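You operate a simulated robot arm through the tools that you are given. There is no shell and no other tool. Be economical: measure what you need, move in short steps, check, and stop when the job is done.

The job below is to be done with a simulated two-armed robot. You get a single attempt, and the scene is never put back.

TASK
Put the bottle that says "rinse" from the bench top above the lids drawer on the shaker. Take the pad from the bench top above the lids drawer and leave it on the lower shelf of the steel shelving. Fetch the tiny beaker from the bench top above the lids drawer and stand it on the left plate tray. Put two of the dropper bottles from the bench top above the lids drawer on the clear cover. Open the plates drawer, take the yellow funnel and leave it inside, then shut the drawer. Take the white lid and put it on the side table. Take the small bottle that says "JE-4" from the lower shelf of the steel shelving and leave it on the top shelf of the steel shelving. Take the medium beaker from the upper shelf of the steel shelving and leave it on top of the brown box. Put the measuring cylinder on the lower shelf of the steel shelving away on the bench top above the pads drawer. Take the pipe link and put it on the upper shelf of the steel shelving. Open the racks drawer. The order is free. Set down upright: bottle, tiny beaker, dropper bottle, small bottle, medium beaker, measuring cylinder.

It is judged by the outcome, as a careful person would: the job done as asked, and still so three seconds after it is handed in. It fails if anything else is knocked over, pushed out of place, dropped, spilled or broken. Lids that push on must go on centred and level and be pressed home; caps that screw on are set level and turned clockwise until they are tight.

THE ROBOT
Two 7-joint arms with two-finger parallel grippers on one trunk, on a base that drives. Base frame: it is fixed to the floor where the robot stands at the start and does not move with it; the origin is under the middle of the robot, x ahead of it, y to its left, z up; the surface under the hand at the start is at about z = 755. Units: mm, degrees, N and s.
The left shoulder is at the start at [72, 170, 1065], the right one opposite. With the tool pointing down near the work surface each hand reaches from about 300 to 760 mm from the robot's upright axis, wherever it stands, measured 20 degrees to its own side. Places, roughly: bench top above the pads drawer [2800, -100, 800]; blue-capped bottle, rinse bottle [750, 0, 750]; brown box (26x18x5 cm) [600, -4600, 1000]; clear cover (15x15x1 cm) [1400, -200, 800]; dropper bottle [1500, -250, 750]; left plate tray (12x14 cm) [740, -460, 760]; lower shelf of the steel shelving [1000, -4600, 600]; measuring cylinder [1000, -4500, 500]; medium beaker [750, -4750, 1000]; pad (6x6x3 cm) [600, -200, 800]; pipe link (4x19x8 cm) [2200, -4400, 800]; plates drawer [1000, -400, 300]; plates drawer inside [1000, -300, 300]; racks drawer [3900, -4100, 600]; shaker [-1300, -4400, 800]; side table [-1400, -4100, 800]; small bottle [500, -4750, 500]; tiny beaker [1250, -250, 750]; top shelf of the steel shelving [1000, -4600, 1500]; upper shelf of the steel shelving [1000, -4600, 1000]; white lid (9x9x4 cm) [-1400, -800, 800]; yellow funnel (12x12x10 cm) [-1200, -1300, 800]. Payload 3.91 kg a hand.
The tool frame of a hand sits at the grasp point between the pads (the TCP): z along the fingers, y along the line on which they close. The tips reach 30 mm beyond it. The gripper opens to 110 mm. The fingers are 20 mm wide and 10 mm thick; the gripper's body (48 by 112 mm) begins 55 mm behind the TCP.
Orientation is that of the tool frame in the base frame, as a unit quaternion [x, y, z, w]. With the fingers straight down and closing along the base's y, the tool's x points along the base's -x, its y along +y and its z along -z.

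THE INTERFACE
- The arms move only by the tool nudge_tool. It takes "left_motion", "right_motion" or both (then of equal length, played together; a hand with none holds still); each is text: rows parted by semicolons, each of 7 numbers parted by spaces: the shift along the tool's x, y, z in cm, then the turn, a rotation vector about the tool's x, y, z in rad, then the gripper command, from -1 (fully open) to 1 (shut), values between in proportion. In form: x y z rx ry rz grip; .... A call has 1 to 20 rows; each row is the pose to reach, as a shift and turn from the pose commanded when the call began, along the tool's axes at that moment. Each row takes 0.2 s and may step no farther than 50 mm and 8.6 degrees from the row before; otherwise, or with a gripper value out of range, the whole call is refused. A pose out of reach is approached as far as the arm can. The call stops where the force on the tool passes 40 N (or 10 N more than at its start, if that is more) or the arm is blocked; 0.2 s more then pass. The fingers move at their own pace (about 72 mm/s each) and stop on an object; they squeeze with about 44 N. The grip force told is the motor's: it shows also when the fingers shut on nothing. Time passes only in rows, and 0.2 s behind the last, so rows that repeat a pose let the fingers close. It gives the time, the measured TCP pose, the force on the tool (base axes), the opening and the grip force at its end, in the units of the frame above (readings bear some noise), with the torque about the TCP (base axes, N m) and any sound that the robot's microphone picked up.
- Cameras (640 x 400 px; columns grow to the right, rows downward): "scene" is now at [215.6, -28.3, 1240.3]; the picture's right is [-0.17, -0.98, -0.01], its down [-0.64, 0.12, -0.76] and it looks along [0.75, -0.12, -0.65] (base axes); focal length 272 px, centre (320, 200). "left" rides on the left gripper at [72, -17, -103] in its tool frame; the picture's right is [0.23, 0.97, 0.00], its down [-0.76, 0.18, -0.62] and it looks along [-0.61, 0.14, 0.78] (tool axes); focal length 222 px, centre (320, 200). "right" rides on the right gripper at [72, 17, -103] in its tool frame; the picture's right is [-0.23, 0.97, 0.00], its down [-0.76, -0.18, -0.62] and it looks along [-0.61, -0.14, 0.78] (tool axes); focal length 222 px, centre (320, 200).
- camera(camera): a new picture of that camera. No time passes.
- slide_trunk(by): slides the trunk up (or, below 0, down) by that many mm; the arms and the scene camera ride with it, the base frame stays. It gives what a move gives, with no picture.
- roll_base(legs): drives the robot by 1 to 6 legs, each [ahead, left, turn to the left] in mm, mm and degrees, along the robot's own axes; the way and the turn of a leg run together, so that a leg with both is an arc; at most 1500 mm and 180 degrees a leg. The arms and the cameras ride along, it lands a little off, and it stops where it bumps. It gives what a move gives.
- pan_tilt(pan, tilt): turns the head with the scene camera to pan (to the left, within 80 degrees either way) and tilt (down, from -29 to 69), counted from straight ahead of the robot. It gives what a move gives.
- measure_at(camera, pixels): for up to 12 pixels [column, row] of the newest picture of that camera ("zoom" is the newest enlarged one), the place [x, y, z] in the base frame of the surface seen there, good to about 2 mm. No time passes.
- close_up(camera, box): a new picture of the part [left, top, right, bottom] of that camera's present view, enlarged. No time passes.
- finish_job(): hands the job in; it is judged then, once.

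Go step by step. Measure first, check grasps and placings, and put right what went wrong. The budget is 385 turns and 370 pictures, counting those below and the enlarged ones. Unless the task says otherwise, let go and move clear before handing in, and close with one line.

The tools are called as a command line: name --argument value ..., lists and objects as JSON in quotes. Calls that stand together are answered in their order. nudge_tool: Moves the arms, as the interface text tells. Its arguments: {"type":"object","properties":{"left_motion":{"type":"string"},"right_motion":{"type":"string"}},"required":[]} The other tools are called the same way: slide_trunk (by) slides the trunk up or down; roll_base (legs) drives the base; pan_tilt (pan, tilt) turns the head that bears the scene camera; camera (camera) takes a picture; measure_at (camera, pixels) gives the place of the surface under pixels of a picture; close_up (camera, box) takes an enlarged picture of a part of a camera's view; finish_job () hands the job in.

At the start:

```text
t: 0.0
left_ee_pos: [553.8, 95.7, 988.9]
left_orientation: [0.005, 1.0, 0.006, 0.003]
left_ft_force: [-0.2, -0.3, -0.7]
left_wrist_torque: [0.02, 0.01, 0.03]
left_finger_gap: 109.9
left_gripper_force: 0.1
right_ee_pos: [399.5, -227.8, 1051.4]
right_orientation: [0.0, 1.0, 0.007, 0.002]
right_ft_force: [0.4, -0.9, 0.7]
right_wrist_torque: [0.03, 0.01, 0.04]
right_finger_gap: 109.9
right_gripper_force: 0.1
trunk travel left (down, up): [-325.0, 189.0]
robot x, y, heading: [-1.4, -0.7, 0.3]
head pan, tilt: [-9.9, 41.1]
```

scene: 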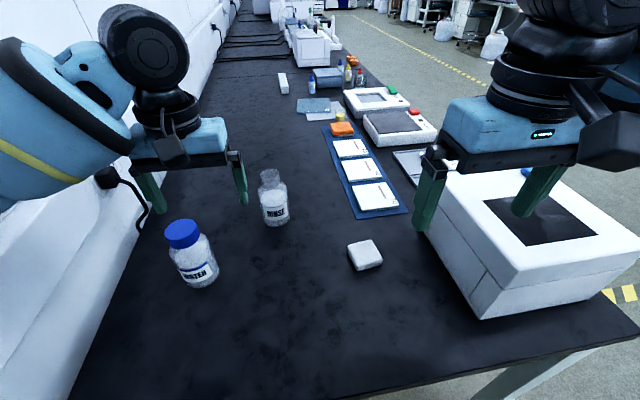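
right: 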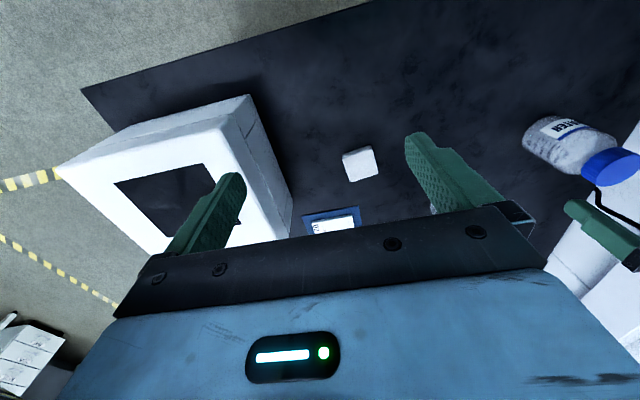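
left: 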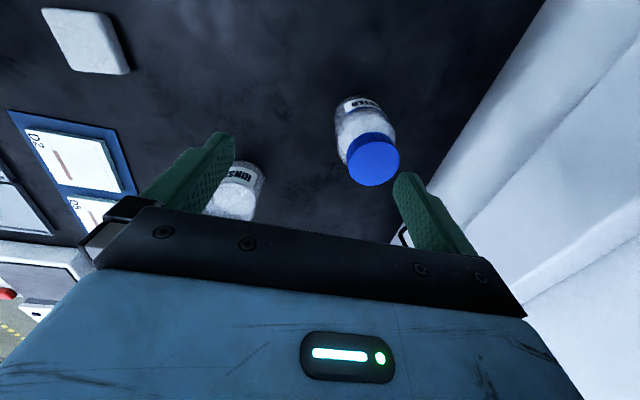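

The picture shows the rinse bottle (273,200), the blue-capped bottle (190,255) and the pad (365,255) on the bench. I'll measure these and zoom in on the far bench.

measure_at --camera "scene" --pixels '[[273, 200], [268, 172], [365, 255], [190, 270], [380, 245], [312, 90], [313, 105], [360, 205], [340, 128], [225, 390], [600, 330], [420, 160]]'

close_up --camera "scene" --box '[240, 20, 460, 160]'

```text
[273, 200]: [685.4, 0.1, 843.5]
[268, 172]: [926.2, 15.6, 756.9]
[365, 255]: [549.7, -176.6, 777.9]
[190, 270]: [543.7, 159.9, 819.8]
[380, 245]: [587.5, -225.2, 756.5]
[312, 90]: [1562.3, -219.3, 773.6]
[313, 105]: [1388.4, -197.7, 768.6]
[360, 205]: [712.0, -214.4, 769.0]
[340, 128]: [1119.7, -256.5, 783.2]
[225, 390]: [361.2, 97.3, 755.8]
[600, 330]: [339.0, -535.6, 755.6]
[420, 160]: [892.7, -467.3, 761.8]
```

```text
2.86 times, centred on (350, 90) of scene
```

zoom: 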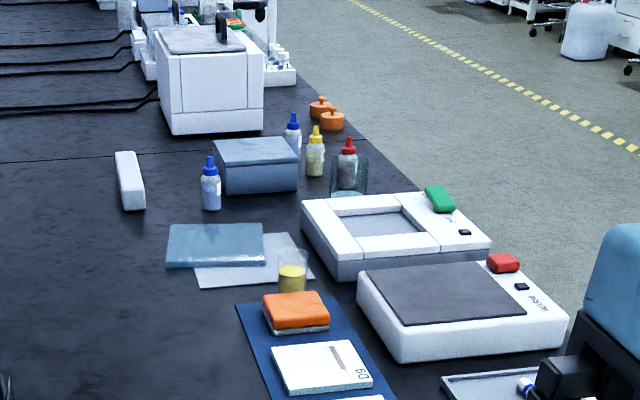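

I can see the tiny beaker with yellow contents (zoom 292,275), the clear cover at zoom (215,245), and dropper bottles at zoom (210,185), (292,130), (315,150) and (347,160). Next I'll survey the room by turning the head.

pan_tilt --pan -70 --tilt 10

camera --camera "scene"

```text
t: 1.3
left_ee_pos: [554.5, 95.3, 987.3]
left_orientation: [0.008, 1.0, 0.004, 0.001]
left_ft_force: [-1.0, -0.3, 0.6]
left_wrist_torque: [0.06, 0.0, 0.0]
left_finger_gap: 110.1
left_gripper_force: 0.0
right_ee_pos: [401.4, -225.2, 1051.1]
right_orientation: [0.0, 1.0, 0.004, 0.002]
right_ft_force: [0.2, -1.1, 0.0]
right_wrist_torque: [0.01, 0.0, -0.01]
right_finger_gap: 110.0
right_gripper_force: 0.0
trunk travel left (down, up): [-325.0, 189.0]
robot x, y, heading: [-3.2, -0.2, -0.2]
head pan, tilt: [-70.0, 10.0]
```

```text
365 pictures are left
```

scene: 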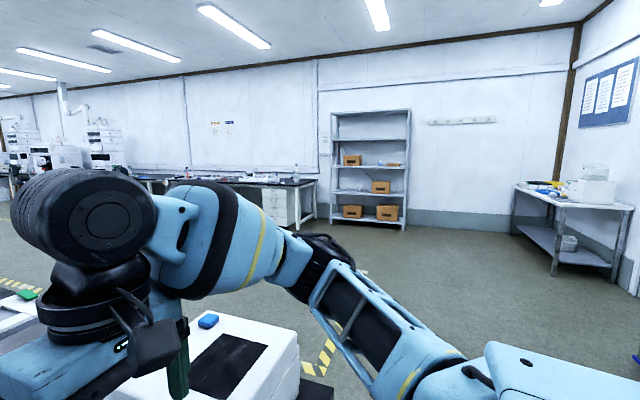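

The shelving is at pixels (370,170) and the side table is at (565,200). I'll measure some key points for navigating.

measure_at --camera "scene" --pixels '[[405, 229], [333, 226], [408, 165], [390, 191], [370, 219], [513, 190], [553, 273], [620, 210], [295, 182], [300, 225], [300, 370], [595, 190]]'

close_up --camera "scene" --box '[310, 90, 430, 240]'

close_up --camera "scene" --box '[480, 140, 640, 300]'

```text
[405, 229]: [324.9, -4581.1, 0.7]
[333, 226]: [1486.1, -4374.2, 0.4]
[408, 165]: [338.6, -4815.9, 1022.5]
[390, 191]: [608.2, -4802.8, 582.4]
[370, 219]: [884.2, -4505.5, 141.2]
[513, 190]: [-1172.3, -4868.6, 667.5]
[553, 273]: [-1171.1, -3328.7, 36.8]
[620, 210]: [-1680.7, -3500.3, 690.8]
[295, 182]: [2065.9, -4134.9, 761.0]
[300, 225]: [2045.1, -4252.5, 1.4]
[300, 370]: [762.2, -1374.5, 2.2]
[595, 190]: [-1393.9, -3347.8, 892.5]
```

```text
2.67 times, centred on (370, 165) of scene
```

zoom: 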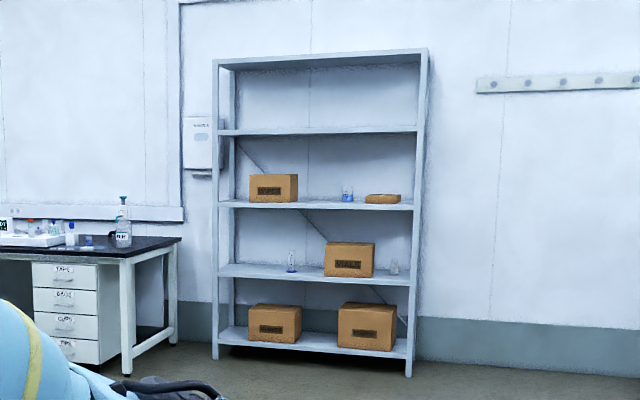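

```text
2.50 times, centred on (560, 220) of scene
```

zoom: 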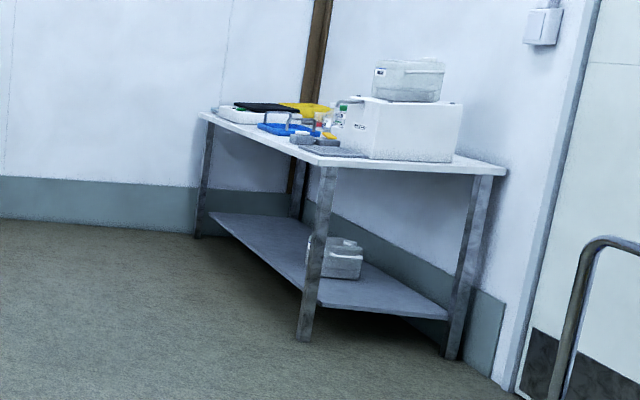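

Now I'll look at the rinse bottle and the pad closely, to grasp them from here.

pan_tilt --pan -5 --tilt 45

close_up --camera "scene" --box '[160, 100, 480, 300]'

measure_at --camera "zoom" --pixels '[[10, 10]]'

```text
t: 2.7
left_ee_pos: [554.8, 95.7, 986.8]
left_orientation: [0.008, 1.0, 0.005, 0.002]
left_ft_force: [-0.4, -0.7, -0.2]
left_wrist_torque: [0.01, 0.02, 0.0]
left_finger_gap: 110.2
left_gripper_force: 0.0
right_ee_pos: [399.8, -226.8, 1050.9]
right_orientation: [0.0, 1.0, 0.004, 0.002]
right_ft_force: [-0.1, -0.4, 0.2]
right_wrist_torque: [-0.04, 0.02, 0.0]
right_finger_gap: 110.2
right_gripper_force: 0.2
trunk travel left (down, up): [-325.0, 189.0]
robot x, y, heading: [0.2, 2.1, -0.1]
head pan, tilt: [-5.0, 45.0]
```

```text
2.00 times, centred on (320, 200) of scene
```

zoom: 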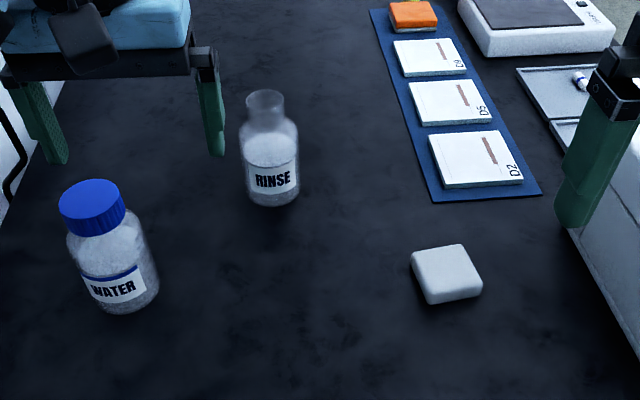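

```text
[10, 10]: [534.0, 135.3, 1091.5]
```

measure_at --camera "zoom" --pixels '[[272, 202], [272, 150], [250, 165], [297, 165], [265, 108], [272, 125], [412, 258], [446, 272], [482, 272], [430, 303], [460, 243], [265, 93]]'

```text
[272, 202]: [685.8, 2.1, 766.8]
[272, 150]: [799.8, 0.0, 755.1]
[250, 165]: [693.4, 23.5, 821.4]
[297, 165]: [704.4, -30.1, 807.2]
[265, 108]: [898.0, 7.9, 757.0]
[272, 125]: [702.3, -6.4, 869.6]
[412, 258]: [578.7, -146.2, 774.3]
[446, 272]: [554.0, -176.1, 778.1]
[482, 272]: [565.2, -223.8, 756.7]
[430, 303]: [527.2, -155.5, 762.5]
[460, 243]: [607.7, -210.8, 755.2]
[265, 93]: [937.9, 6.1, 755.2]
```

The rinse bottle axis is near (715,-2), about 58 mm wide with its top near z 905. I'll tilt the left hand 60° and pre-position it in front of the bottle.

nudge_tool --left_motion "-0.46 -1.22 1.46 0 -0.131 0 -1; -0.92 -2.45 2.92 0 -0.262 0 -1; -1.39 -3.67 4.39 0 -0.393 0 -1; -1.85 -4.9 5.85 0 -0.524 0 -1; -2.3 -6.1 7.3 0 -0.655 0 -1; -2.77 -7.35 8.8 0 -0.785 0 -1; -3.24 -8.6 10.2 0 -0.916 0 -1; -3.7 -9.8 11.7 0 -1.047 0 -1"

camera --camera "left"

camera --camera "scene"

```text
t: 4.5
left_ee_pos: [593.7, 9.8, 864.4]
left_orientation: [0.004, 0.866, -0.003, 0.5]
left_ft_force: [0.0, -0.1, 0.7]
left_wrist_torque: [-0.02, 0.02, 0.0]
left_finger_gap: 109.9
left_gripper_force: 0.1
right_ee_pos: [403.7, -216.6, 1052.2]
right_orientation: [0.0, 1.0, -0.001, 0.0]
right_ft_force: [0.0, -0.1, 0.4]
right_wrist_torque: [0.01, 0.0, 0.02]
right_finger_gap: 109.9
right_gripper_force: 0.1
trunk travel left (down, up): [-325.0, 189.0]
robot x, y, heading: [0.2, -2.4, -0.2]
head pan, tilt: [-5.0, 45.0]
```

```text
361 pictures are left
```

left: 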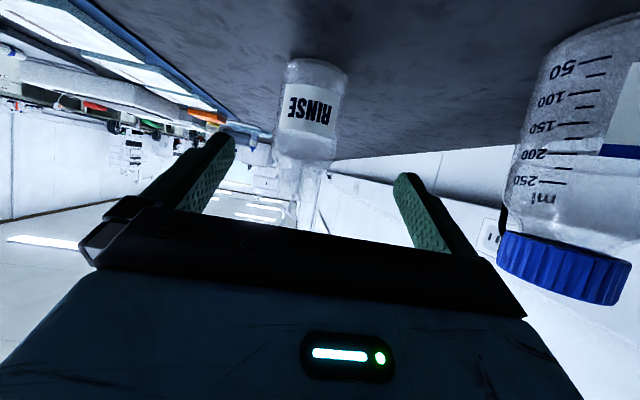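

```text
360 pictures are left
```

scene: 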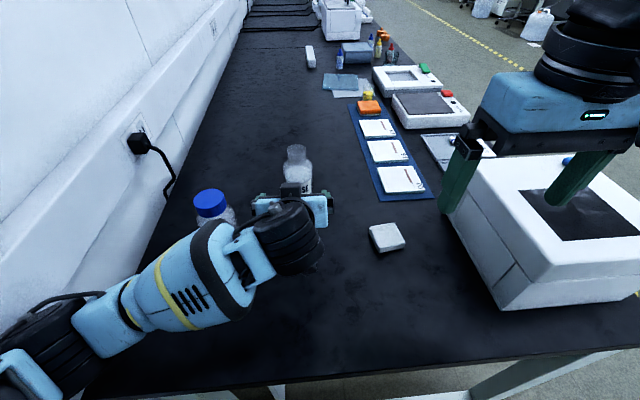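

The left hand is in front of the bottle. I'll measure the bottle in the left view.

measure_at --camera "left" --pixels '[[285, 100], [310, 110], [340, 105], [312, 66], [310, 150], [275, 150], [335, 150]]'

```text
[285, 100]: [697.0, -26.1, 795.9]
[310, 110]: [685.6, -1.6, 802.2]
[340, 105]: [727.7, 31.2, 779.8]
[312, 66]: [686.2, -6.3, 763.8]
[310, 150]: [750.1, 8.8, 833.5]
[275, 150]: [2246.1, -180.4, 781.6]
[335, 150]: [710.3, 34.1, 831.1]
```

The bottle axis is near (716,2) with radius 31. I'll advance, close and check.

nudge_tool --left_motion "-0.5 -0.9 4 0 0 0 -1; -0.5 -0.9 8 0 0 0 -1; -0.5 -0.9 12.6 0 0 0 -1; -0.5 -0.9 12.6 0 0 0 1; -0.5 -0.9 12.6 0 0 0 1; -0.5 -0.9 12.6 0 0 0 1; -0.5 -0.9 12.6 0 0 0 1; -1.4 -0.9 12.1 0 0 0 1; -4 -0.9 10.6 0 0 0 1"

camera --camera "scene"

```text
t: 6.5
left_ee_pos: [708.3, -1.8, 848.3]
left_orientation: [0.004, 0.866, -0.002, 0.499]
left_ft_force: [-0.2, 1.0, -3.4]
left_wrist_torque: [0.04, 0.06, 0.0]
left_finger_gap: 69.1
left_gripper_force: 44.4
right_ee_pos: [404.0, -216.5, 1051.1]
right_orientation: [0.0, 1.0, -0.001, -0.001]
right_ft_force: [-1.3, -0.2, -0.5]
right_wrist_torque: [0.02, 0.02, 0.01]
right_finger_gap: 110.0
right_gripper_force: 0.1
trunk travel left (down, up): [-325.0, 189.0]
robot x, y, heading: [1.2, 1.4, -0.1]
head pan, tilt: [-5.0, 45.0]
```

```text
359 pictures are left
```

scene: 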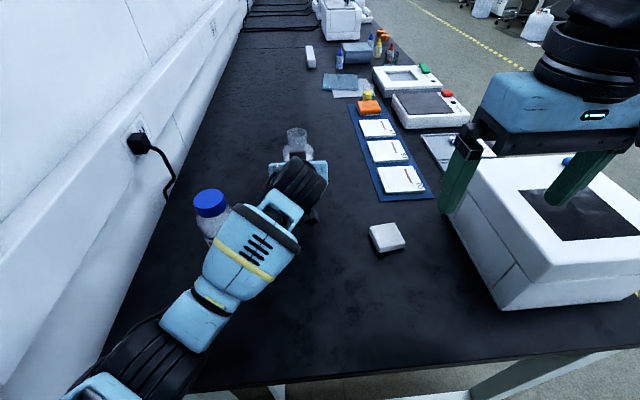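

The bottle is held (gap 69, weight felt). I'll lift and retract it while the right hand goes above the pad with a 45° tilt.

nudge_tool --left_motion "-4.33 0 -2.5 0 0 0 1; -8.66 0 -5 0 0 0 1; -6.16 1.5 -9.3 0 0 0 1; -3.66 3 -13.6 0 0 0 1; -1.16 4.5 -18 0 0 0 1; -1.16 5 -18 0 0 0 1; -1.16 5 -18 0 0 0 1" --right_motion "-2 0.5 2.9 0 -0.112 0 -1; -4 1 5.8 0 -0.224 0 -1; -6 1.5 8.6 0 -0.336 0 -1; -8 2 11.5 0 -0.449 0 -1; -10 2.5 14.4 0 -0.561 0 -1; -12.1 3 17.2 0 -0.673 0 -1; -14.1 3.5 20.1 0 -0.785 0 -1"

camera --camera "right"

camera --camera "scene"

```text
refused: row 3 steps farther than a row can; nothing moved
```

```text
358 pictures are left
```

right: 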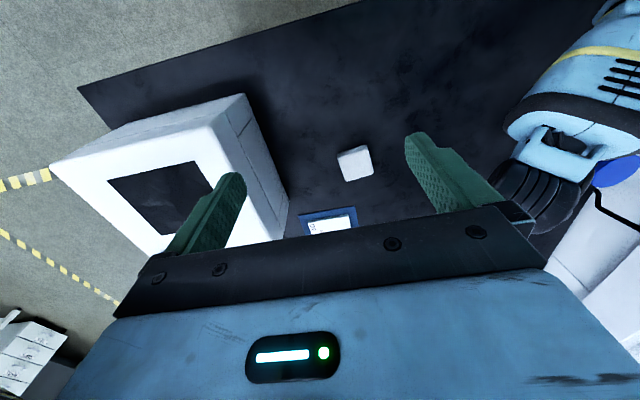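

```text
357 pictures are left
```

scene: 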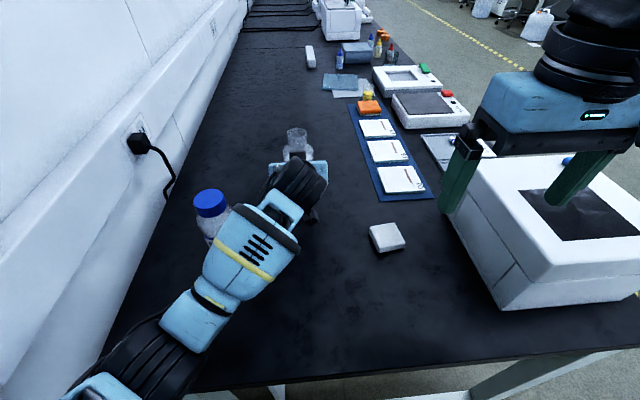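

The call was refused because the diagonal step was too long. I'll repeat it with smaller steps.

nudge_tool --left_motion "-4.2 0 -2.4 0 0 0 1; -8.4 0 -4.8 0 0 0 1; -6.3 0.8 -8.6 0 0 0 1; -4.2 1.6 -12.4 0 0 0 1; -2.1 2.4 -16.2 0 0 0 1; 0 3.2 -20 0 0 0 1; 0 4 -20 0 0 0 1" --right_motion "-2 0.5 2.9 0 -0.112 0 -1; -4 1 5.8 0 -0.224 0 -1; -6 1.5 8.6 0 -0.336 0 -1; -8 2 11.5 0 -0.449 0 -1; -10 2.5 14.4 0 -0.561 0 -1; -12.1 3 17.2 0 -0.673 0 -1; -14.1 3.5 20.1 0 -0.785 0 -1"

camera --camera "scene"

measure_at --camera "scene" --pixels '[[389, 234], [370, 228], [402, 230], [388, 252], [406, 243]]'

```text
t: 8.1
left_ee_pos: [542.8, 61.2, 950.3]
left_orientation: [0.004, 0.861, 0.027, 0.508]
left_ft_force: [-0.1, -0.8, -3.9]
left_wrist_torque: [0.03, 0.05, 0.03]
left_finger_gap: 68.9
left_gripper_force: 44.3
right_ee_pos: [547.0, -183.9, 849.3]
right_orientation: [0.0, 0.924, 0.0, 0.382]
right_ft_force: [0.3, -0.4, -0.2]
right_wrist_torque: [0.01, 0.04, 0.02]
right_finger_gap: 110.0
right_gripper_force: 0.0
trunk travel left (down, up): [-325.0, 189.0]
robot x, y, heading: [-1.1, -0.0, 0.1]
head pan, tilt: [-5.0, 45.0]
```

```text
356 pictures are left
```

scene: 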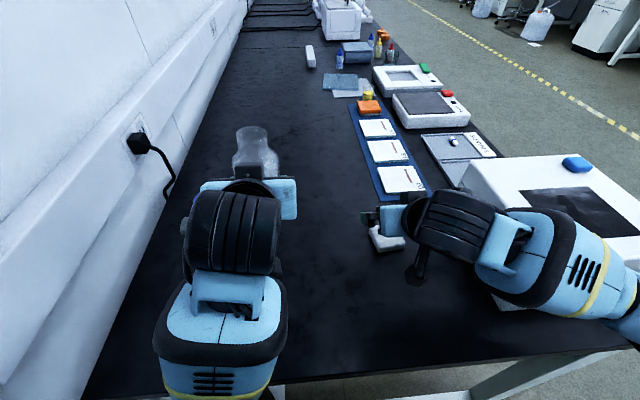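

```text
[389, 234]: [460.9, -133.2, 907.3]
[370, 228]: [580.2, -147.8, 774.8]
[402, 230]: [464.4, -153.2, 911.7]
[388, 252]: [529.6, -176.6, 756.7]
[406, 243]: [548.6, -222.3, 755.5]
```

The right hand is above the pad. I'll descend 62 mm, close and lift.

nudge_tool --right_motion "2.2 0 2.2 0 0 0 -1; 4.3 0 4.3 0 0 0 -1; 4.3 0 4.3 0 0 0 1; 4.3 0 4.3 0 0 0 1; 4.3 0 4.3 0 0 0 1; 4.3 0 4.3 0 0 0 1; 2 0 2 0 0 0 1; -1 0 -1 0 0 0 1; -4 0 -4 0 0 0 1"

camera --camera "right"

```text
t: 10.1
left_ee_pos: [541.8, 59.2, 943.9]
left_orientation: [0.007, 0.863, 0.029, 0.504]
left_ft_force: [0.0, -0.4, -3.7]
left_wrist_torque: [0.01, 0.01, 0.01]
left_finger_gap: 68.8
left_gripper_force: 44.5
right_ee_pos: [544.9, -178.0, 906.7]
right_orientation: [0.001, 0.924, -0.001, 0.382]
right_ft_force: [-0.3, 0.4, 0.3]
right_wrist_torque: [-0.02, -0.03, 0.01]
right_finger_gap: 59.1
right_gripper_force: 44.0
trunk travel left (down, up): [-325.0, 189.0]
robot x, y, heading: [1.0, -1.5, 0.3]
head pan, tilt: [-5.0, 45.0]
```

```text
355 pictures are left
```

right: 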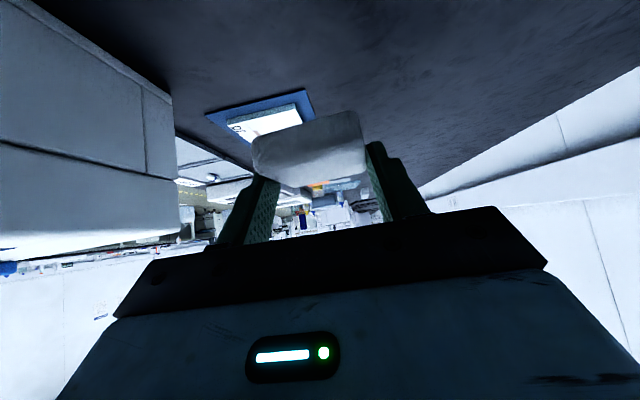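

The pad is held (gap 59). I'll drive back off the bench, then across to face the steel shelving.

roll_base --legs '[[-350, 0, 0], [0, -1300, 0], [0, 0, -90], [1000, 600, 0], [700, 500, 0]]'

pan_tilt --pan 0 --tilt 15

camera --camera "scene"

```text
t: 37.3
left_ee_pos: [793.3, -3529.2, 938.7]
left_orientation: [0.615, 0.608, -0.331, 0.376]
left_ft_force: [-0.1, -0.4, -4.3]
left_wrist_torque: [0.06, 0.0, -0.02]
left_finger_gap: 68.8
left_gripper_force: 43.3
right_ee_pos: [555.1, -3535.4, 906.8]
right_orientation: [0.65, 0.656, -0.269, 0.272]
right_ft_force: [-0.2, 0.3, -0.2]
right_wrist_torque: [-0.03, 0.0, 0.02]
right_finger_gap: 58.1
right_gripper_force: 44.5
trunk travel left (down, up): [-325.0, 189.0]
robot x, y, heading: [727.1, -2988.7, -89.4]
head pan, tilt: [-5.0, 45.0]
```

```text
t: 38.2
left_ee_pos: [795.2, -3529.1, 938.1]
left_orientation: [0.615, 0.609, -0.329, 0.378]
left_ft_force: [0.4, 0.0, -3.5]
left_wrist_torque: [0.06, 0.03, 0.01]
left_finger_gap: 68.7
left_gripper_force: 43.8
right_ee_pos: [556.2, -3535.3, 908.6]
right_orientation: [0.65, 0.657, -0.268, 0.272]
right_ft_force: [0.2, -0.6, 0.2]
right_wrist_torque: [0.03, 0.02, -0.01]
right_finger_gap: 58.3
right_gripper_force: 43.5
trunk travel left (down, up): [-325.0, 189.0]
robot x, y, heading: [724.9, -2991.4, -89.6]
head pan, tilt: [0.0, 15.0]
```

```text
354 pictures are left
```

scene: 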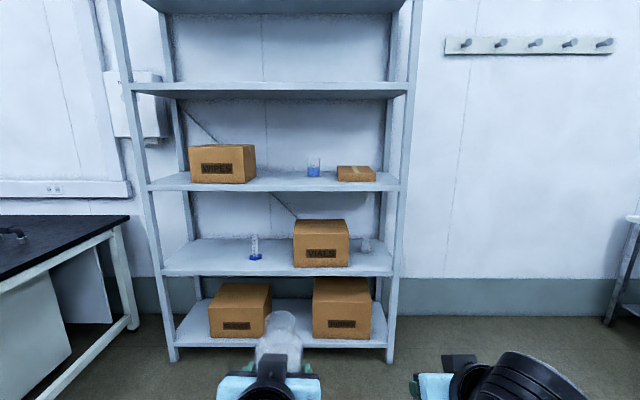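

The shelves are in clear view: the beaker is at (314,167), the brown box at (356,173), the cylinder at (255,250) and the small bottle at (366,244). I'll zoom in and measure.

measure_at --camera "scene" --pixels '[[255, 257], [255, 240], [366, 245], [356, 168], [314, 172], [210, 270], [380, 270], [380, 190], [270, 190], [270, 96], [300, 97], [160, 185]]'

close_up --camera "scene" --box '[230, 130, 410, 280]'

```text
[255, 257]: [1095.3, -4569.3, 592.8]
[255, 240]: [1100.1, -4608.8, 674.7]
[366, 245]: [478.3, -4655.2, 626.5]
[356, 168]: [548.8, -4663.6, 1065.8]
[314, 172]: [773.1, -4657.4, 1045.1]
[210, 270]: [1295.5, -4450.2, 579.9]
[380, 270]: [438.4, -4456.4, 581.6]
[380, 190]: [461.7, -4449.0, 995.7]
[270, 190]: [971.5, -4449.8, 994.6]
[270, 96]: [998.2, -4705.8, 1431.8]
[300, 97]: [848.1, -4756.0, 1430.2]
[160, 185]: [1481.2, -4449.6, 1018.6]
```

```text
2.67 times, centred on (320, 205) of scene
```

zoom: 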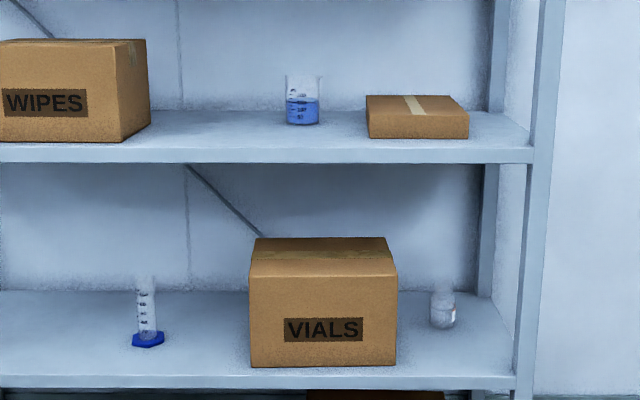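

measure_at --camera "zoom" --pixels '[[220, 140], [240, 122], [60, 360], [200, 320], [450, 360], [148, 342], [148, 315], [443, 318], [303, 115], [415, 122], [415, 102], [460, 104]]'

measure_at --camera "scene" --pixels '[[130, 86], [250, 86], [400, 86], [394, 200], [150, 200], [300, 250], [395, 270]]'

```text
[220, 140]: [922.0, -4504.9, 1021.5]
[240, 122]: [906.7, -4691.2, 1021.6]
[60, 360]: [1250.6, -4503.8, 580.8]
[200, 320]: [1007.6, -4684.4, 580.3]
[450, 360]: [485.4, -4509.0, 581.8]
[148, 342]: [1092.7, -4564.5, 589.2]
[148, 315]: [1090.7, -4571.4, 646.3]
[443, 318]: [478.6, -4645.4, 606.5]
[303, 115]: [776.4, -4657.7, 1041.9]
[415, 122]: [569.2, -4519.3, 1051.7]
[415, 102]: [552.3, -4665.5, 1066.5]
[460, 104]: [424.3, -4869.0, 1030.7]
```

```text
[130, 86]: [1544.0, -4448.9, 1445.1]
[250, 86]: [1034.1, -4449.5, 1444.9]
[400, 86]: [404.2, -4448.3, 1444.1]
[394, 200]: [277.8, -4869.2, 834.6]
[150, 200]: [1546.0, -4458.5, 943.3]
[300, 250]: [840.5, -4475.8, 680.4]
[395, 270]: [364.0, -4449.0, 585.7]
```

Shelf tops are at z 580 (lower) and 1021 (upper), with the front edge at y -4449. I'll lower the trunk, pull the left hand in, and drive to set the pad down near x 1270.

slide_trunk --by -175

nudge_tool --left_motion "1.5 0 -3 0 0 0 1; 3 0 -6 0 0 0 1; 4.5 0 -8.7 0 0 0 1"

roll_base --legs '[[820, 720, -0.5]]'

camera --camera "scene"

```text
t: 40.2
left_ee_pos: [815.9, -3531.4, 744.6]
left_orientation: [0.625, 0.596, -0.294, 0.409]
left_ft_force: [0.4, -0.2, -4.6]
left_wrist_torque: [0.06, -0.02, -0.01]
left_finger_gap: 68.8
left_gripper_force: 44.3
right_ee_pos: [556.3, -3535.7, 733.1]
right_orientation: [0.65, 0.657, -0.269, 0.272]
right_ft_force: [0.3, -0.6, -0.3]
right_wrist_torque: [0.0, -0.06, 0.01]
right_finger_gap: 58.3
right_gripper_force: 44.3
trunk travel left (down, up): [-150.0, 364.0]
robot x, y, heading: [735.0, -2987.4, -89.5]
head pan, tilt: [0.0, 15.0]
```

```text
t: 40.9
left_ee_pos: [820.7, -3461.5, 751.5]
left_orientation: [0.624, 0.584, -0.288, 0.431]
left_ft_force: [0.6, 0.0, -3.8]
left_wrist_torque: [0.09, 0.01, 0.01]
left_finger_gap: 68.6
left_gripper_force: 43.9
right_ee_pos: [555.3, -3535.7, 733.0]
right_orientation: [0.65, 0.656, -0.27, 0.272]
right_ft_force: [0.0, -0.5, 0.3]
right_wrist_torque: [0.02, -0.01, -0.01]
right_finger_gap: 58.2
right_gripper_force: 43.7
trunk travel left (down, up): [-150.0, 364.0]
robot x, y, heading: [730.3, -2990.5, -89.6]
head pan, tilt: [0.0, 15.0]
stopped in row 3 (left hand): the arm was blocked; the commanded pose is now the measured one
```

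```text
t: 47.7
left_ee_pos: [1537.5, -4267.9, 753.4]
left_orientation: [0.629, 0.58, -0.292, 0.429]
left_ft_force: [-0.6, 0.2, -2.5]
left_wrist_torque: [0.07, 0.0, 0.02]
left_finger_gap: 68.6
left_gripper_force: 43.9
right_ee_pos: [1270.7, -4338.7, 733.0]
right_orientation: [0.655, 0.651, -0.272, 0.27]
right_ft_force: [-0.4, -1.0, -0.4]
right_wrist_torque: [0.0, -0.02, 0.0]
right_finger_gap: 58.4
right_gripper_force: 44.1
trunk travel left (down, up): [-150.0, 364.0]
robot x, y, heading: [1452.9, -3793.9, -90.5]
head pan, tilt: [0.0, 15.0]
```

```text
352 pictures are left
```

scene: 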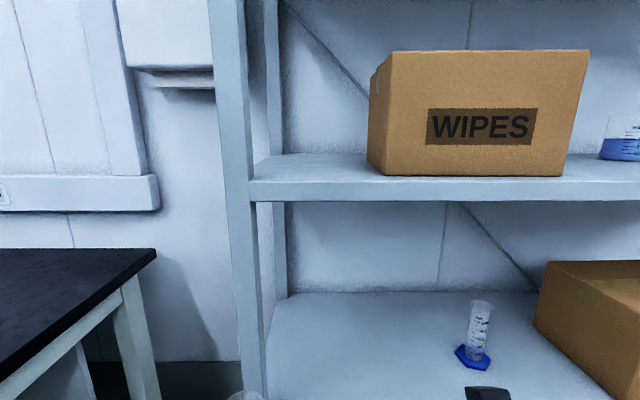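

The base landed fine. I'll move the right hand 172 mm forward into the shelf and lower it, releasing once the pad touches.

nudge_tool --right_motion "-3.04 0 3.04 0 0 0 1; -6.08 0 6.08 0 0 0 1; -9.12 0 9.12 0 0 0 1; -12.16 0 12.16 0 0 0 1; -9.4 0 14.9 0 0 0 1; -6.7 0 17.6 0 0 0 1; -4.3 0 20 0 0 0 1; -4.3 0 20 0 0 0 1"

camera --camera "right"

```text
t: 49.5
left_ee_pos: [1536.7, -4268.4, 752.9]
left_orientation: [0.628, 0.579, -0.293, 0.429]
left_ft_force: [0.9, 0.3, -4.0]
left_wrist_torque: [0.01, -0.03, 0.01]
left_finger_gap: 68.8
left_gripper_force: 44.0
right_ee_pos: [1268.7, -4508.2, 620.3]
right_orientation: [0.656, 0.651, -0.271, 0.269]
right_ft_force: [-0.1, 0.1, -0.5]
right_wrist_torque: [-0.04, -0.01, -0.03]
right_finger_gap: 58.3
right_gripper_force: 44.0
trunk travel left (down, up): [-150.0, 364.0]
robot x, y, heading: [1449.7, -3791.1, -90.6]
head pan, tilt: [0.0, 15.0]
```

```text
351 pictures are left
```

right: 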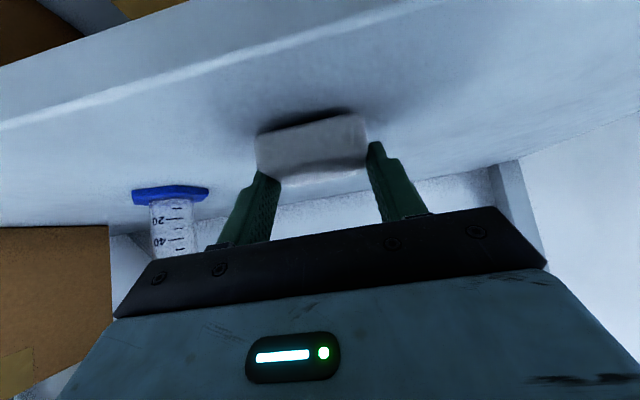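

The pad is about 6 mm above the shelf. I'll lower it, release, then retreat up and back.

nudge_tool --right_motion "0.5 0 0.5 0 0 0 1; 0.5 0 0.5 0 0 0 -1; 0.5 0 0.5 0 0 0 -1; 0.5 0 0.5 0 0 0 -1; -2 0 -2 0 0 0 -1; -4.5 0 -4.5 0 0 0 -1; -1.5 0 -7.5 0 0 0 -1; 1.5 0 -10.5 0 0 0 -1; 4.5 0 -13.5 0 0 0 -1; 7.5 0 -16.5 0 0 0 -1"

camera --camera "right"

```text
t: 51.7
left_ee_pos: [1536.7, -4267.7, 753.6]
left_orientation: [0.627, 0.58, -0.293, 0.43]
left_ft_force: [-0.4, -0.1, -4.0]
left_wrist_torque: [0.08, 0.01, 0.02]
left_finger_gap: 68.7
left_gripper_force: 43.8
right_ee_pos: [1272.1, -4339.0, 686.8]
right_orientation: [0.655, 0.652, -0.271, 0.271]
right_ft_force: [-0.5, 0.1, 0.3]
right_wrist_torque: [0.0, 0.0, 0.06]
right_finger_gap: 110.1
right_gripper_force: 0.0
trunk travel left (down, up): [-150.0, 364.0]
robot x, y, heading: [1452.4, -3793.1, -90.4]
head pan, tilt: [0.0, 15.0]
```

```text
350 pictures are left
```

right: 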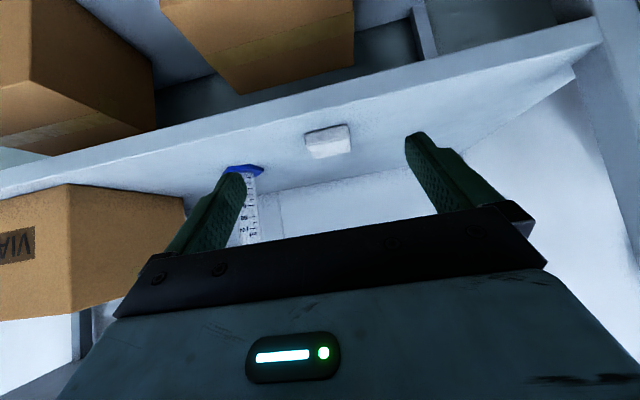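

The pad lies flat on the lower shelf. Next is the JE-4 bottle near (478,-4660), so I'll shift the base right and look.

roll_base --legs '[[0, -797, 0.4], [57, 0, 0]]'

pan_tilt --pan -10 --tilt 25

camera --camera "scene"

camera --camera "right"

```text
t: 59.6
left_ee_pos: [748.1, -4321.2, 752.4]
left_orientation: [0.627, 0.581, -0.291, 0.43]
left_ft_force: [-0.6, -0.7, -3.7]
left_wrist_torque: [0.03, -0.01, -0.01]
left_finger_gap: 68.7
left_gripper_force: 44.2
right_ee_pos: [483.9, -4393.3, 684.9]
right_orientation: [0.654, 0.652, -0.271, 0.27]
right_ft_force: [-0.2, -0.3, 0.0]
right_wrist_torque: [0.0, -0.02, 0.01]
right_finger_gap: 110.1
right_gripper_force: 0.0
trunk travel left (down, up): [-150.0, 364.0]
robot x, y, heading: [662.4, -3846.5, -90.2]
head pan, tilt: [0.0, 15.0]
```

```text
t: 60.3
left_ee_pos: [749.1, -4320.8, 753.0]
left_orientation: [0.628, 0.581, -0.291, 0.429]
left_ft_force: [0.2, 0.5, -3.2]
left_wrist_torque: [0.03, -0.01, 0.01]
left_finger_gap: 68.8
left_gripper_force: 44.3
right_ee_pos: [483.6, -4391.9, 686.0]
right_orientation: [0.655, 0.651, -0.272, 0.27]
right_ft_force: [-0.4, 0.2, 0.0]
right_wrist_torque: [-0.03, -0.03, -0.01]
right_finger_gap: 110.1
right_gripper_force: 0.1
trunk travel left (down, up): [-150.0, 364.0]
robot x, y, heading: [660.4, -3845.8, -90.2]
head pan, tilt: [-10.0, 25.0]
```

```text
349 pictures are left
```

scene: 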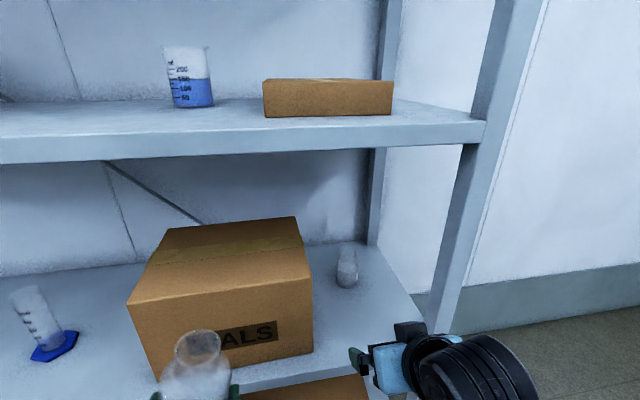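

```text
348 pictures are left
```

right: 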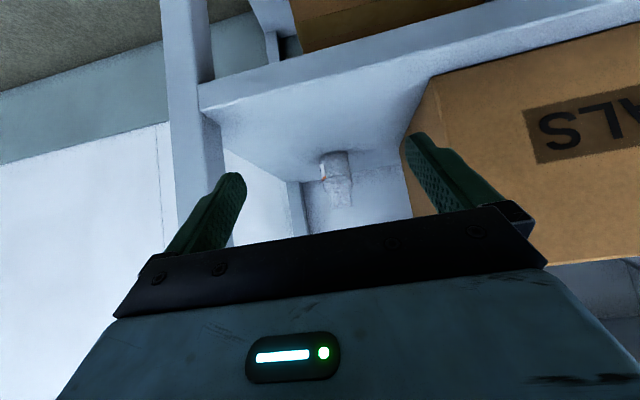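

measure_at --camera "scene" --pixels '[[346, 280], [338, 270], [356, 270], [347, 255], [312, 330], [300, 225], [436, 320], [347, 287]]'

close_up --camera "scene" --box '[310, 230, 390, 300]'

measure_at --camera "right" --pixels '[[335, 162], [320, 172], [350, 172], [338, 190], [340, 204], [405, 150]]'

```text
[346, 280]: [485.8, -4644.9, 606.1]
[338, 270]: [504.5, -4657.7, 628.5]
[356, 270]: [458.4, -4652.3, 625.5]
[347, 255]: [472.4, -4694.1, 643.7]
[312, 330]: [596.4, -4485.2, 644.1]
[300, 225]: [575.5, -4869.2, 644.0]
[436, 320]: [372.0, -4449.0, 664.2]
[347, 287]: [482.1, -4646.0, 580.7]
```

```text
5.71 times, centred on (350, 265) of scene
```

zoom: 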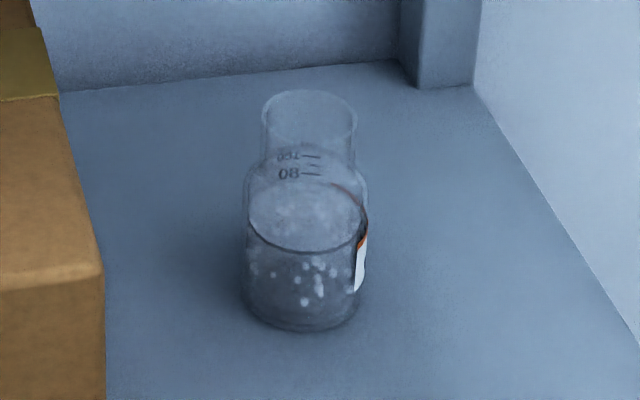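

```text
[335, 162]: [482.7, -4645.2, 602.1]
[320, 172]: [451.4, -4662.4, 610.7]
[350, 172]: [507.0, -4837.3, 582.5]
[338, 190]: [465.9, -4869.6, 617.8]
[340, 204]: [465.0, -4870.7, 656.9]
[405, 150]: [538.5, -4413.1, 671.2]
```

The bottle axis is near (482,-4671), and its body goes up to about z 630. I'll tilt the right hand to 60° and come in front of it.

nudge_tool --right_motion "-2.75 0 2.75 0 -0.0655 0 -1; -5.5 0 5.5 0 -0.131 0 -1; -8.25 0 8.25 0 -0.197 0 -1; -11 0 11 0 -0.262 0 -1"

camera --camera "right"

```text
t: 61.3
left_ee_pos: [748.3, -4320.8, 752.2]
left_orientation: [0.628, 0.58, -0.292, 0.429]
left_ft_force: [0.3, 0.2, -4.2]
left_wrist_torque: [0.04, -0.02, -0.01]
left_finger_gap: 68.6
left_gripper_force: 43.8
right_ee_pos: [483.9, -4545.4, 683.3]
right_orientation: [0.614, 0.611, -0.355, 0.352]
right_ft_force: [0.0, -1.0, 0.1]
right_wrist_torque: [-0.01, 0.01, 0.01]
right_finger_gap: 110.2
right_gripper_force: 0.0
trunk travel left (down, up): [-150.0, 364.0]
robot x, y, heading: [667.0, -3847.1, -90.5]
head pan, tilt: [-10.0, 25.0]
```

```text
346 pictures are left
```

right: 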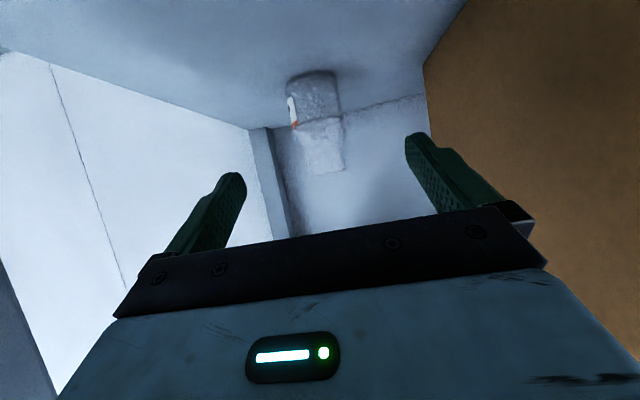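

Aligned; I'll advance 136 mm, close and lift.

nudge_tool --right_motion "-0.1 -0.1 3.5 0 0 0 -1; -0.1 -0.1 7 0 0 0 -1; -0.15 -0.2 10.5 0 0 0 -1; -0.15 -0.2 13.6 0 0 0 -1; -0.15 -0.2 13.6 0 0 0 1; -0.15 -0.2 13.6 0 0 0 1; -0.15 -0.2 13.6 0 0 0 1; -0.15 -0.2 13.6 0 0 0 1; -0.15 -0.2 13.6 0 0 0 1; -2.7 -0.2 12.1 0 0 0 1; -6 -0.2 10.2 0 0 0 1"

camera --camera "right"

camera --camera "scene"

```text
t: 63.7
left_ee_pos: [748.8, -4320.7, 754.0]
left_orientation: [0.627, 0.581, -0.291, 0.43]
left_ft_force: [0.2, 0.4, -4.3]
left_wrist_torque: [0.08, -0.02, -0.02]
left_finger_gap: 68.8
left_gripper_force: 44.1
right_ee_pos: [484.1, -4667.5, 686.5]
right_orientation: [0.613, 0.611, -0.354, 0.353]
right_ft_force: [-0.4, -1.0, -3.1]
right_wrist_torque: [0.0, -0.03, 0.02]
right_finger_gap: 54.9
right_gripper_force: 43.9
trunk travel left (down, up): [-150.0, 364.0]
robot x, y, heading: [660.5, -3845.1, -90.3]
head pan, tilt: [-10.0, 25.0]
```

```text
345 pictures are left
```

right: 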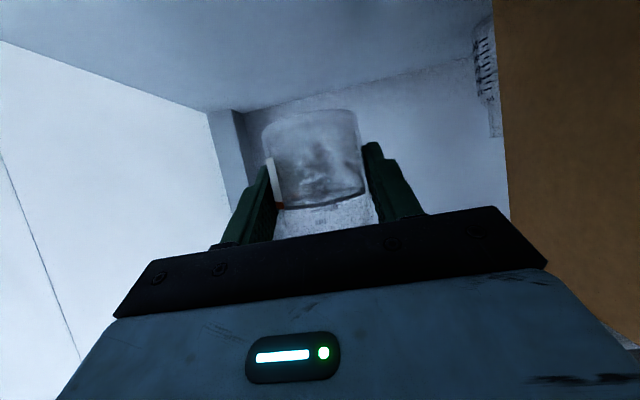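

```text
344 pictures are left
```

scene: 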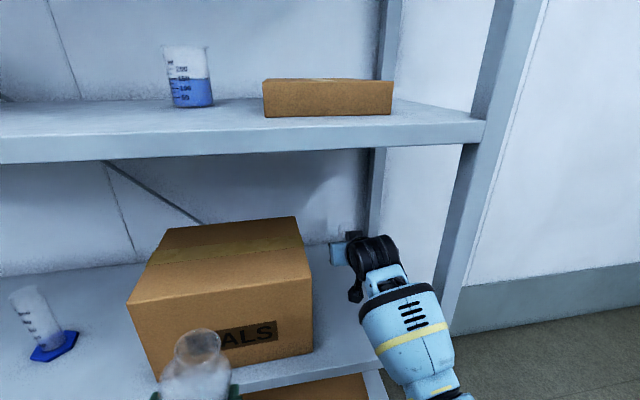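

JE-4 is held (gap 54.9). I'll retreat out of the shelf, then back the base up and raise the trunk fully.

nudge_tool --right_motion "2.08 0 -3.61 0 0 0 1; 4.16 0 -7.22 0 0 0 1; 6.24 0 -10.8 0 0 0 1; 8.3 0 -14.4 0 0 0 1; 10.4 0 -18 0 0 0 1; 12.5 0 -21.6 0 0 0 1"

roll_base --legs '[[-300, 0, 0]]'

slide_trunk --by 364

pan_tilt --pan -10 --tilt 5

camera --camera "scene"

```text
t: 65.1
left_ee_pos: [748.5, -4320.3, 751.9]
left_orientation: [0.627, 0.581, -0.291, 0.43]
left_ft_force: [0.0, 0.3, -4.4]
left_wrist_torque: [0.08, 0.03, 0.02]
left_finger_gap: 68.7
left_gripper_force: 43.7
right_ee_pos: [481.5, -4413.1, 687.1]
right_orientation: [0.614, 0.612, -0.354, 0.353]
right_ft_force: [0.1, 0.3, -1.8]
right_wrist_torque: [-0.01, 0.01, -0.01]
right_finger_gap: 54.8
right_gripper_force: 44.4
trunk travel left (down, up): [-150.0, 364.0]
robot x, y, heading: [663.0, -3850.2, -90.2]
head pan, tilt: [-10.0, 25.0]
```

```text
t: 67.2
left_ee_pos: [750.4, -4010.7, 752.3]
left_orientation: [0.627, 0.581, -0.291, 0.43]
left_ft_force: [0.3, 0.2, -2.9]
left_wrist_torque: [0.02, -0.02, 0.0]
left_finger_gap: 68.8
left_gripper_force: 43.7
right_ee_pos: [484.9, -4103.0, 687.9]
right_orientation: [0.613, 0.612, -0.353, 0.353]
right_ft_force: [0.3, 0.2, -1.8]
right_wrist_torque: [0.0, 0.01, 0.0]
right_finger_gap: 55.2
right_gripper_force: 44.2
trunk travel left (down, up): [-150.0, 364.0]
robot x, y, heading: [662.2, -3537.3, -90.2]
head pan, tilt: [-10.0, 25.0]
```

```text
t: 68.9
left_ee_pos: [781.2, -4019.8, 901.9]
left_orientation: [0.629, 0.551, -0.25, 0.488]
left_ft_force: [1.3, -0.7, -4.3]
left_wrist_torque: [0.02, 0.0, 0.0]
left_finger_gap: 68.5
left_gripper_force: 44.3
right_ee_pos: [483.1, -4103.5, 848.4]
right_orientation: [0.612, 0.611, -0.356, 0.355]
right_ft_force: [0.7, 0.1, -1.4]
right_wrist_torque: [0.01, -0.02, -0.01]
right_finger_gap: 54.9
right_gripper_force: 44.0
trunk travel left (down, up): [-305.0, 209.0]
robot x, y, heading: [667.2, -3536.3, -90.2]
head pan, tilt: [-10.0, 25.0]
stopped: the arm was blocked; the commanded pose is now the measured one
```

```text
t: 69.7
left_ee_pos: [781.4, -4018.2, 901.7]
left_orientation: [0.629, 0.551, -0.251, 0.488]
left_ft_force: [0.4, 0.1, -3.4]
left_wrist_torque: [0.05, 0.04, 0.02]
left_finger_gap: 68.6
left_gripper_force: 43.4
right_ee_pos: [483.0, -4104.0, 847.3]
right_orientation: [0.612, 0.61, -0.356, 0.355]
right_ft_force: [-0.5, 0.1, -1.1]
right_wrist_torque: [0.03, -0.02, 0.02]
right_finger_gap: 55.1
right_gripper_force: 44.0
trunk travel left (down, up): [-305.0, 209.0]
robot x, y, heading: [664.9, -3537.5, -90.0]
head pan, tilt: [-10.0, 5.0]
```

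```text
343 pictures are left
```

scene: 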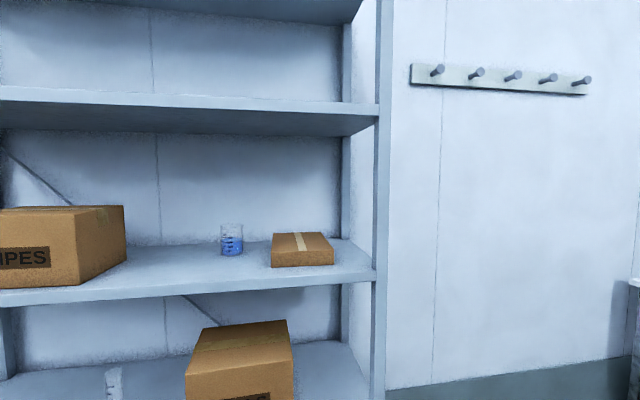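

The left arm folded into a bad posture and its bottle is leaning. I'll move the left hand outward and restore it to upright.

nudge_tool --left_motion "-0.9 2.3 2.6 0.059 0.017 -0.066 1; -1.75 4.6 5.2 0.118 0.035 -0.132 1; -2.6 6.9 7.7 0.177 0.052 -0.199 1; -3.5 9.2 10.3 0.236 0.07 -0.265 1"

slide_trunk --by 209

camera --camera "scene"

```text
t: 70.7
left_ee_pos: [882.2, -4120.1, 922.0]
left_orientation: [0.612, 0.612, -0.357, 0.351]
left_ft_force: [0.4, 0.3, -4.3]
left_wrist_torque: [0.06, 0.01, 0.0]
left_finger_gap: 68.6
left_gripper_force: 43.5
right_ee_pos: [484.5, -4104.9, 846.5]
right_orientation: [0.612, 0.611, -0.356, 0.355]
right_ft_force: [0.0, 0.8, -1.9]
right_wrist_torque: [0.01, 0.01, -0.04]
right_finger_gap: 54.9
right_gripper_force: 43.8
trunk travel left (down, up): [-305.0, 209.0]
robot x, y, heading: [666.4, -3536.0, -90.4]
head pan, tilt: [-10.0, 5.0]
```

```text
t: 72.9
left_ee_pos: [880.8, -4117.4, 1128.8]
left_orientation: [0.612, 0.614, -0.353, 0.351]
left_ft_force: [-0.5, 0.9, -3.2]
left_wrist_torque: [0.01, -0.01, -0.01]
left_finger_gap: 68.8
left_gripper_force: 43.7
right_ee_pos: [483.2, -4104.3, 1054.1]
right_orientation: [0.611, 0.611, -0.356, 0.356]
right_ft_force: [0.3, 0.1, -1.5]
right_wrist_torque: [0.0, 0.0, 0.04]
right_finger_gap: 55.2
right_gripper_force: 43.9
trunk travel left (down, up): [-514.0, 0.0]
robot x, y, heading: [665.7, -3540.4, -90.1]
head pan, tilt: [-10.0, 5.0]
```

```text
342 pictures are left
```

scene: 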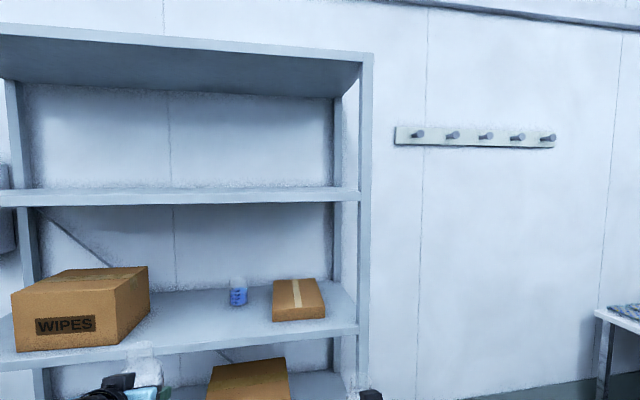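

The left bottle is upright again and the top shelf (row ~190) is empty. I'll raise the right hand and measure the shelf.

measure_at --camera "scene" --pixels '[[260, 190], [260, 188], [260, 196], [358, 192], [335, 150]]'

nudge_tool --right_motion "-3.9 0 -2.25 0 0 0 1; -7.8 0 -4.5 0 0 0 1; -11.7 0 -6.75 0 0 0 1; -15.6 0 -9 0 0 0 1; -19.5 0 -11.25 0 0 0 1; -23.4 0 -13.5 0 0 0 1; -27.3 0 -15.75 0 0 0 1; -31.2 0 -18 0 0 0 1; -35.1 0 -20.25 0 0 0 1; -39 0 -22.5 0 0 0 1; -42.9 0 -24.8 0 0 0 1"

camera --camera "scene"

```text
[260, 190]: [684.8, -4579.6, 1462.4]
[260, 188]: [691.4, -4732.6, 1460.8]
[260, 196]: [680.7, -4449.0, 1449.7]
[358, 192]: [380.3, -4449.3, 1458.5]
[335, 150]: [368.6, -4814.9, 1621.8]
```

```text
t: 75.3
left_ee_pos: [879.9, -4116.8, 1130.5]
left_orientation: [0.612, 0.613, -0.355, 0.352]
left_ft_force: [-0.4, -0.1, -3.6]
left_wrist_torque: [0.04, 0.04, -0.04]
left_finger_gap: 68.5
left_gripper_force: 43.4
right_ee_pos: [481.8, -4098.8, 1553.1]
right_orientation: [0.612, 0.61, -0.357, 0.355]
right_ft_force: [0.3, 0.0, -1.3]
right_wrist_torque: [0.01, 0.0, 0.0]
right_finger_gap: 55.0
right_gripper_force: 43.8
trunk travel left (down, up): [-514.0, 0.0]
robot x, y, heading: [663.9, -3539.1, -90.1]
head pan, tilt: [-10.0, 5.0]
```

```text
341 pictures are left
```

scene: 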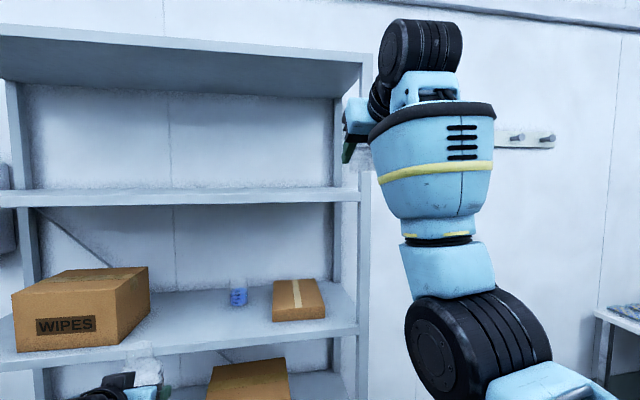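

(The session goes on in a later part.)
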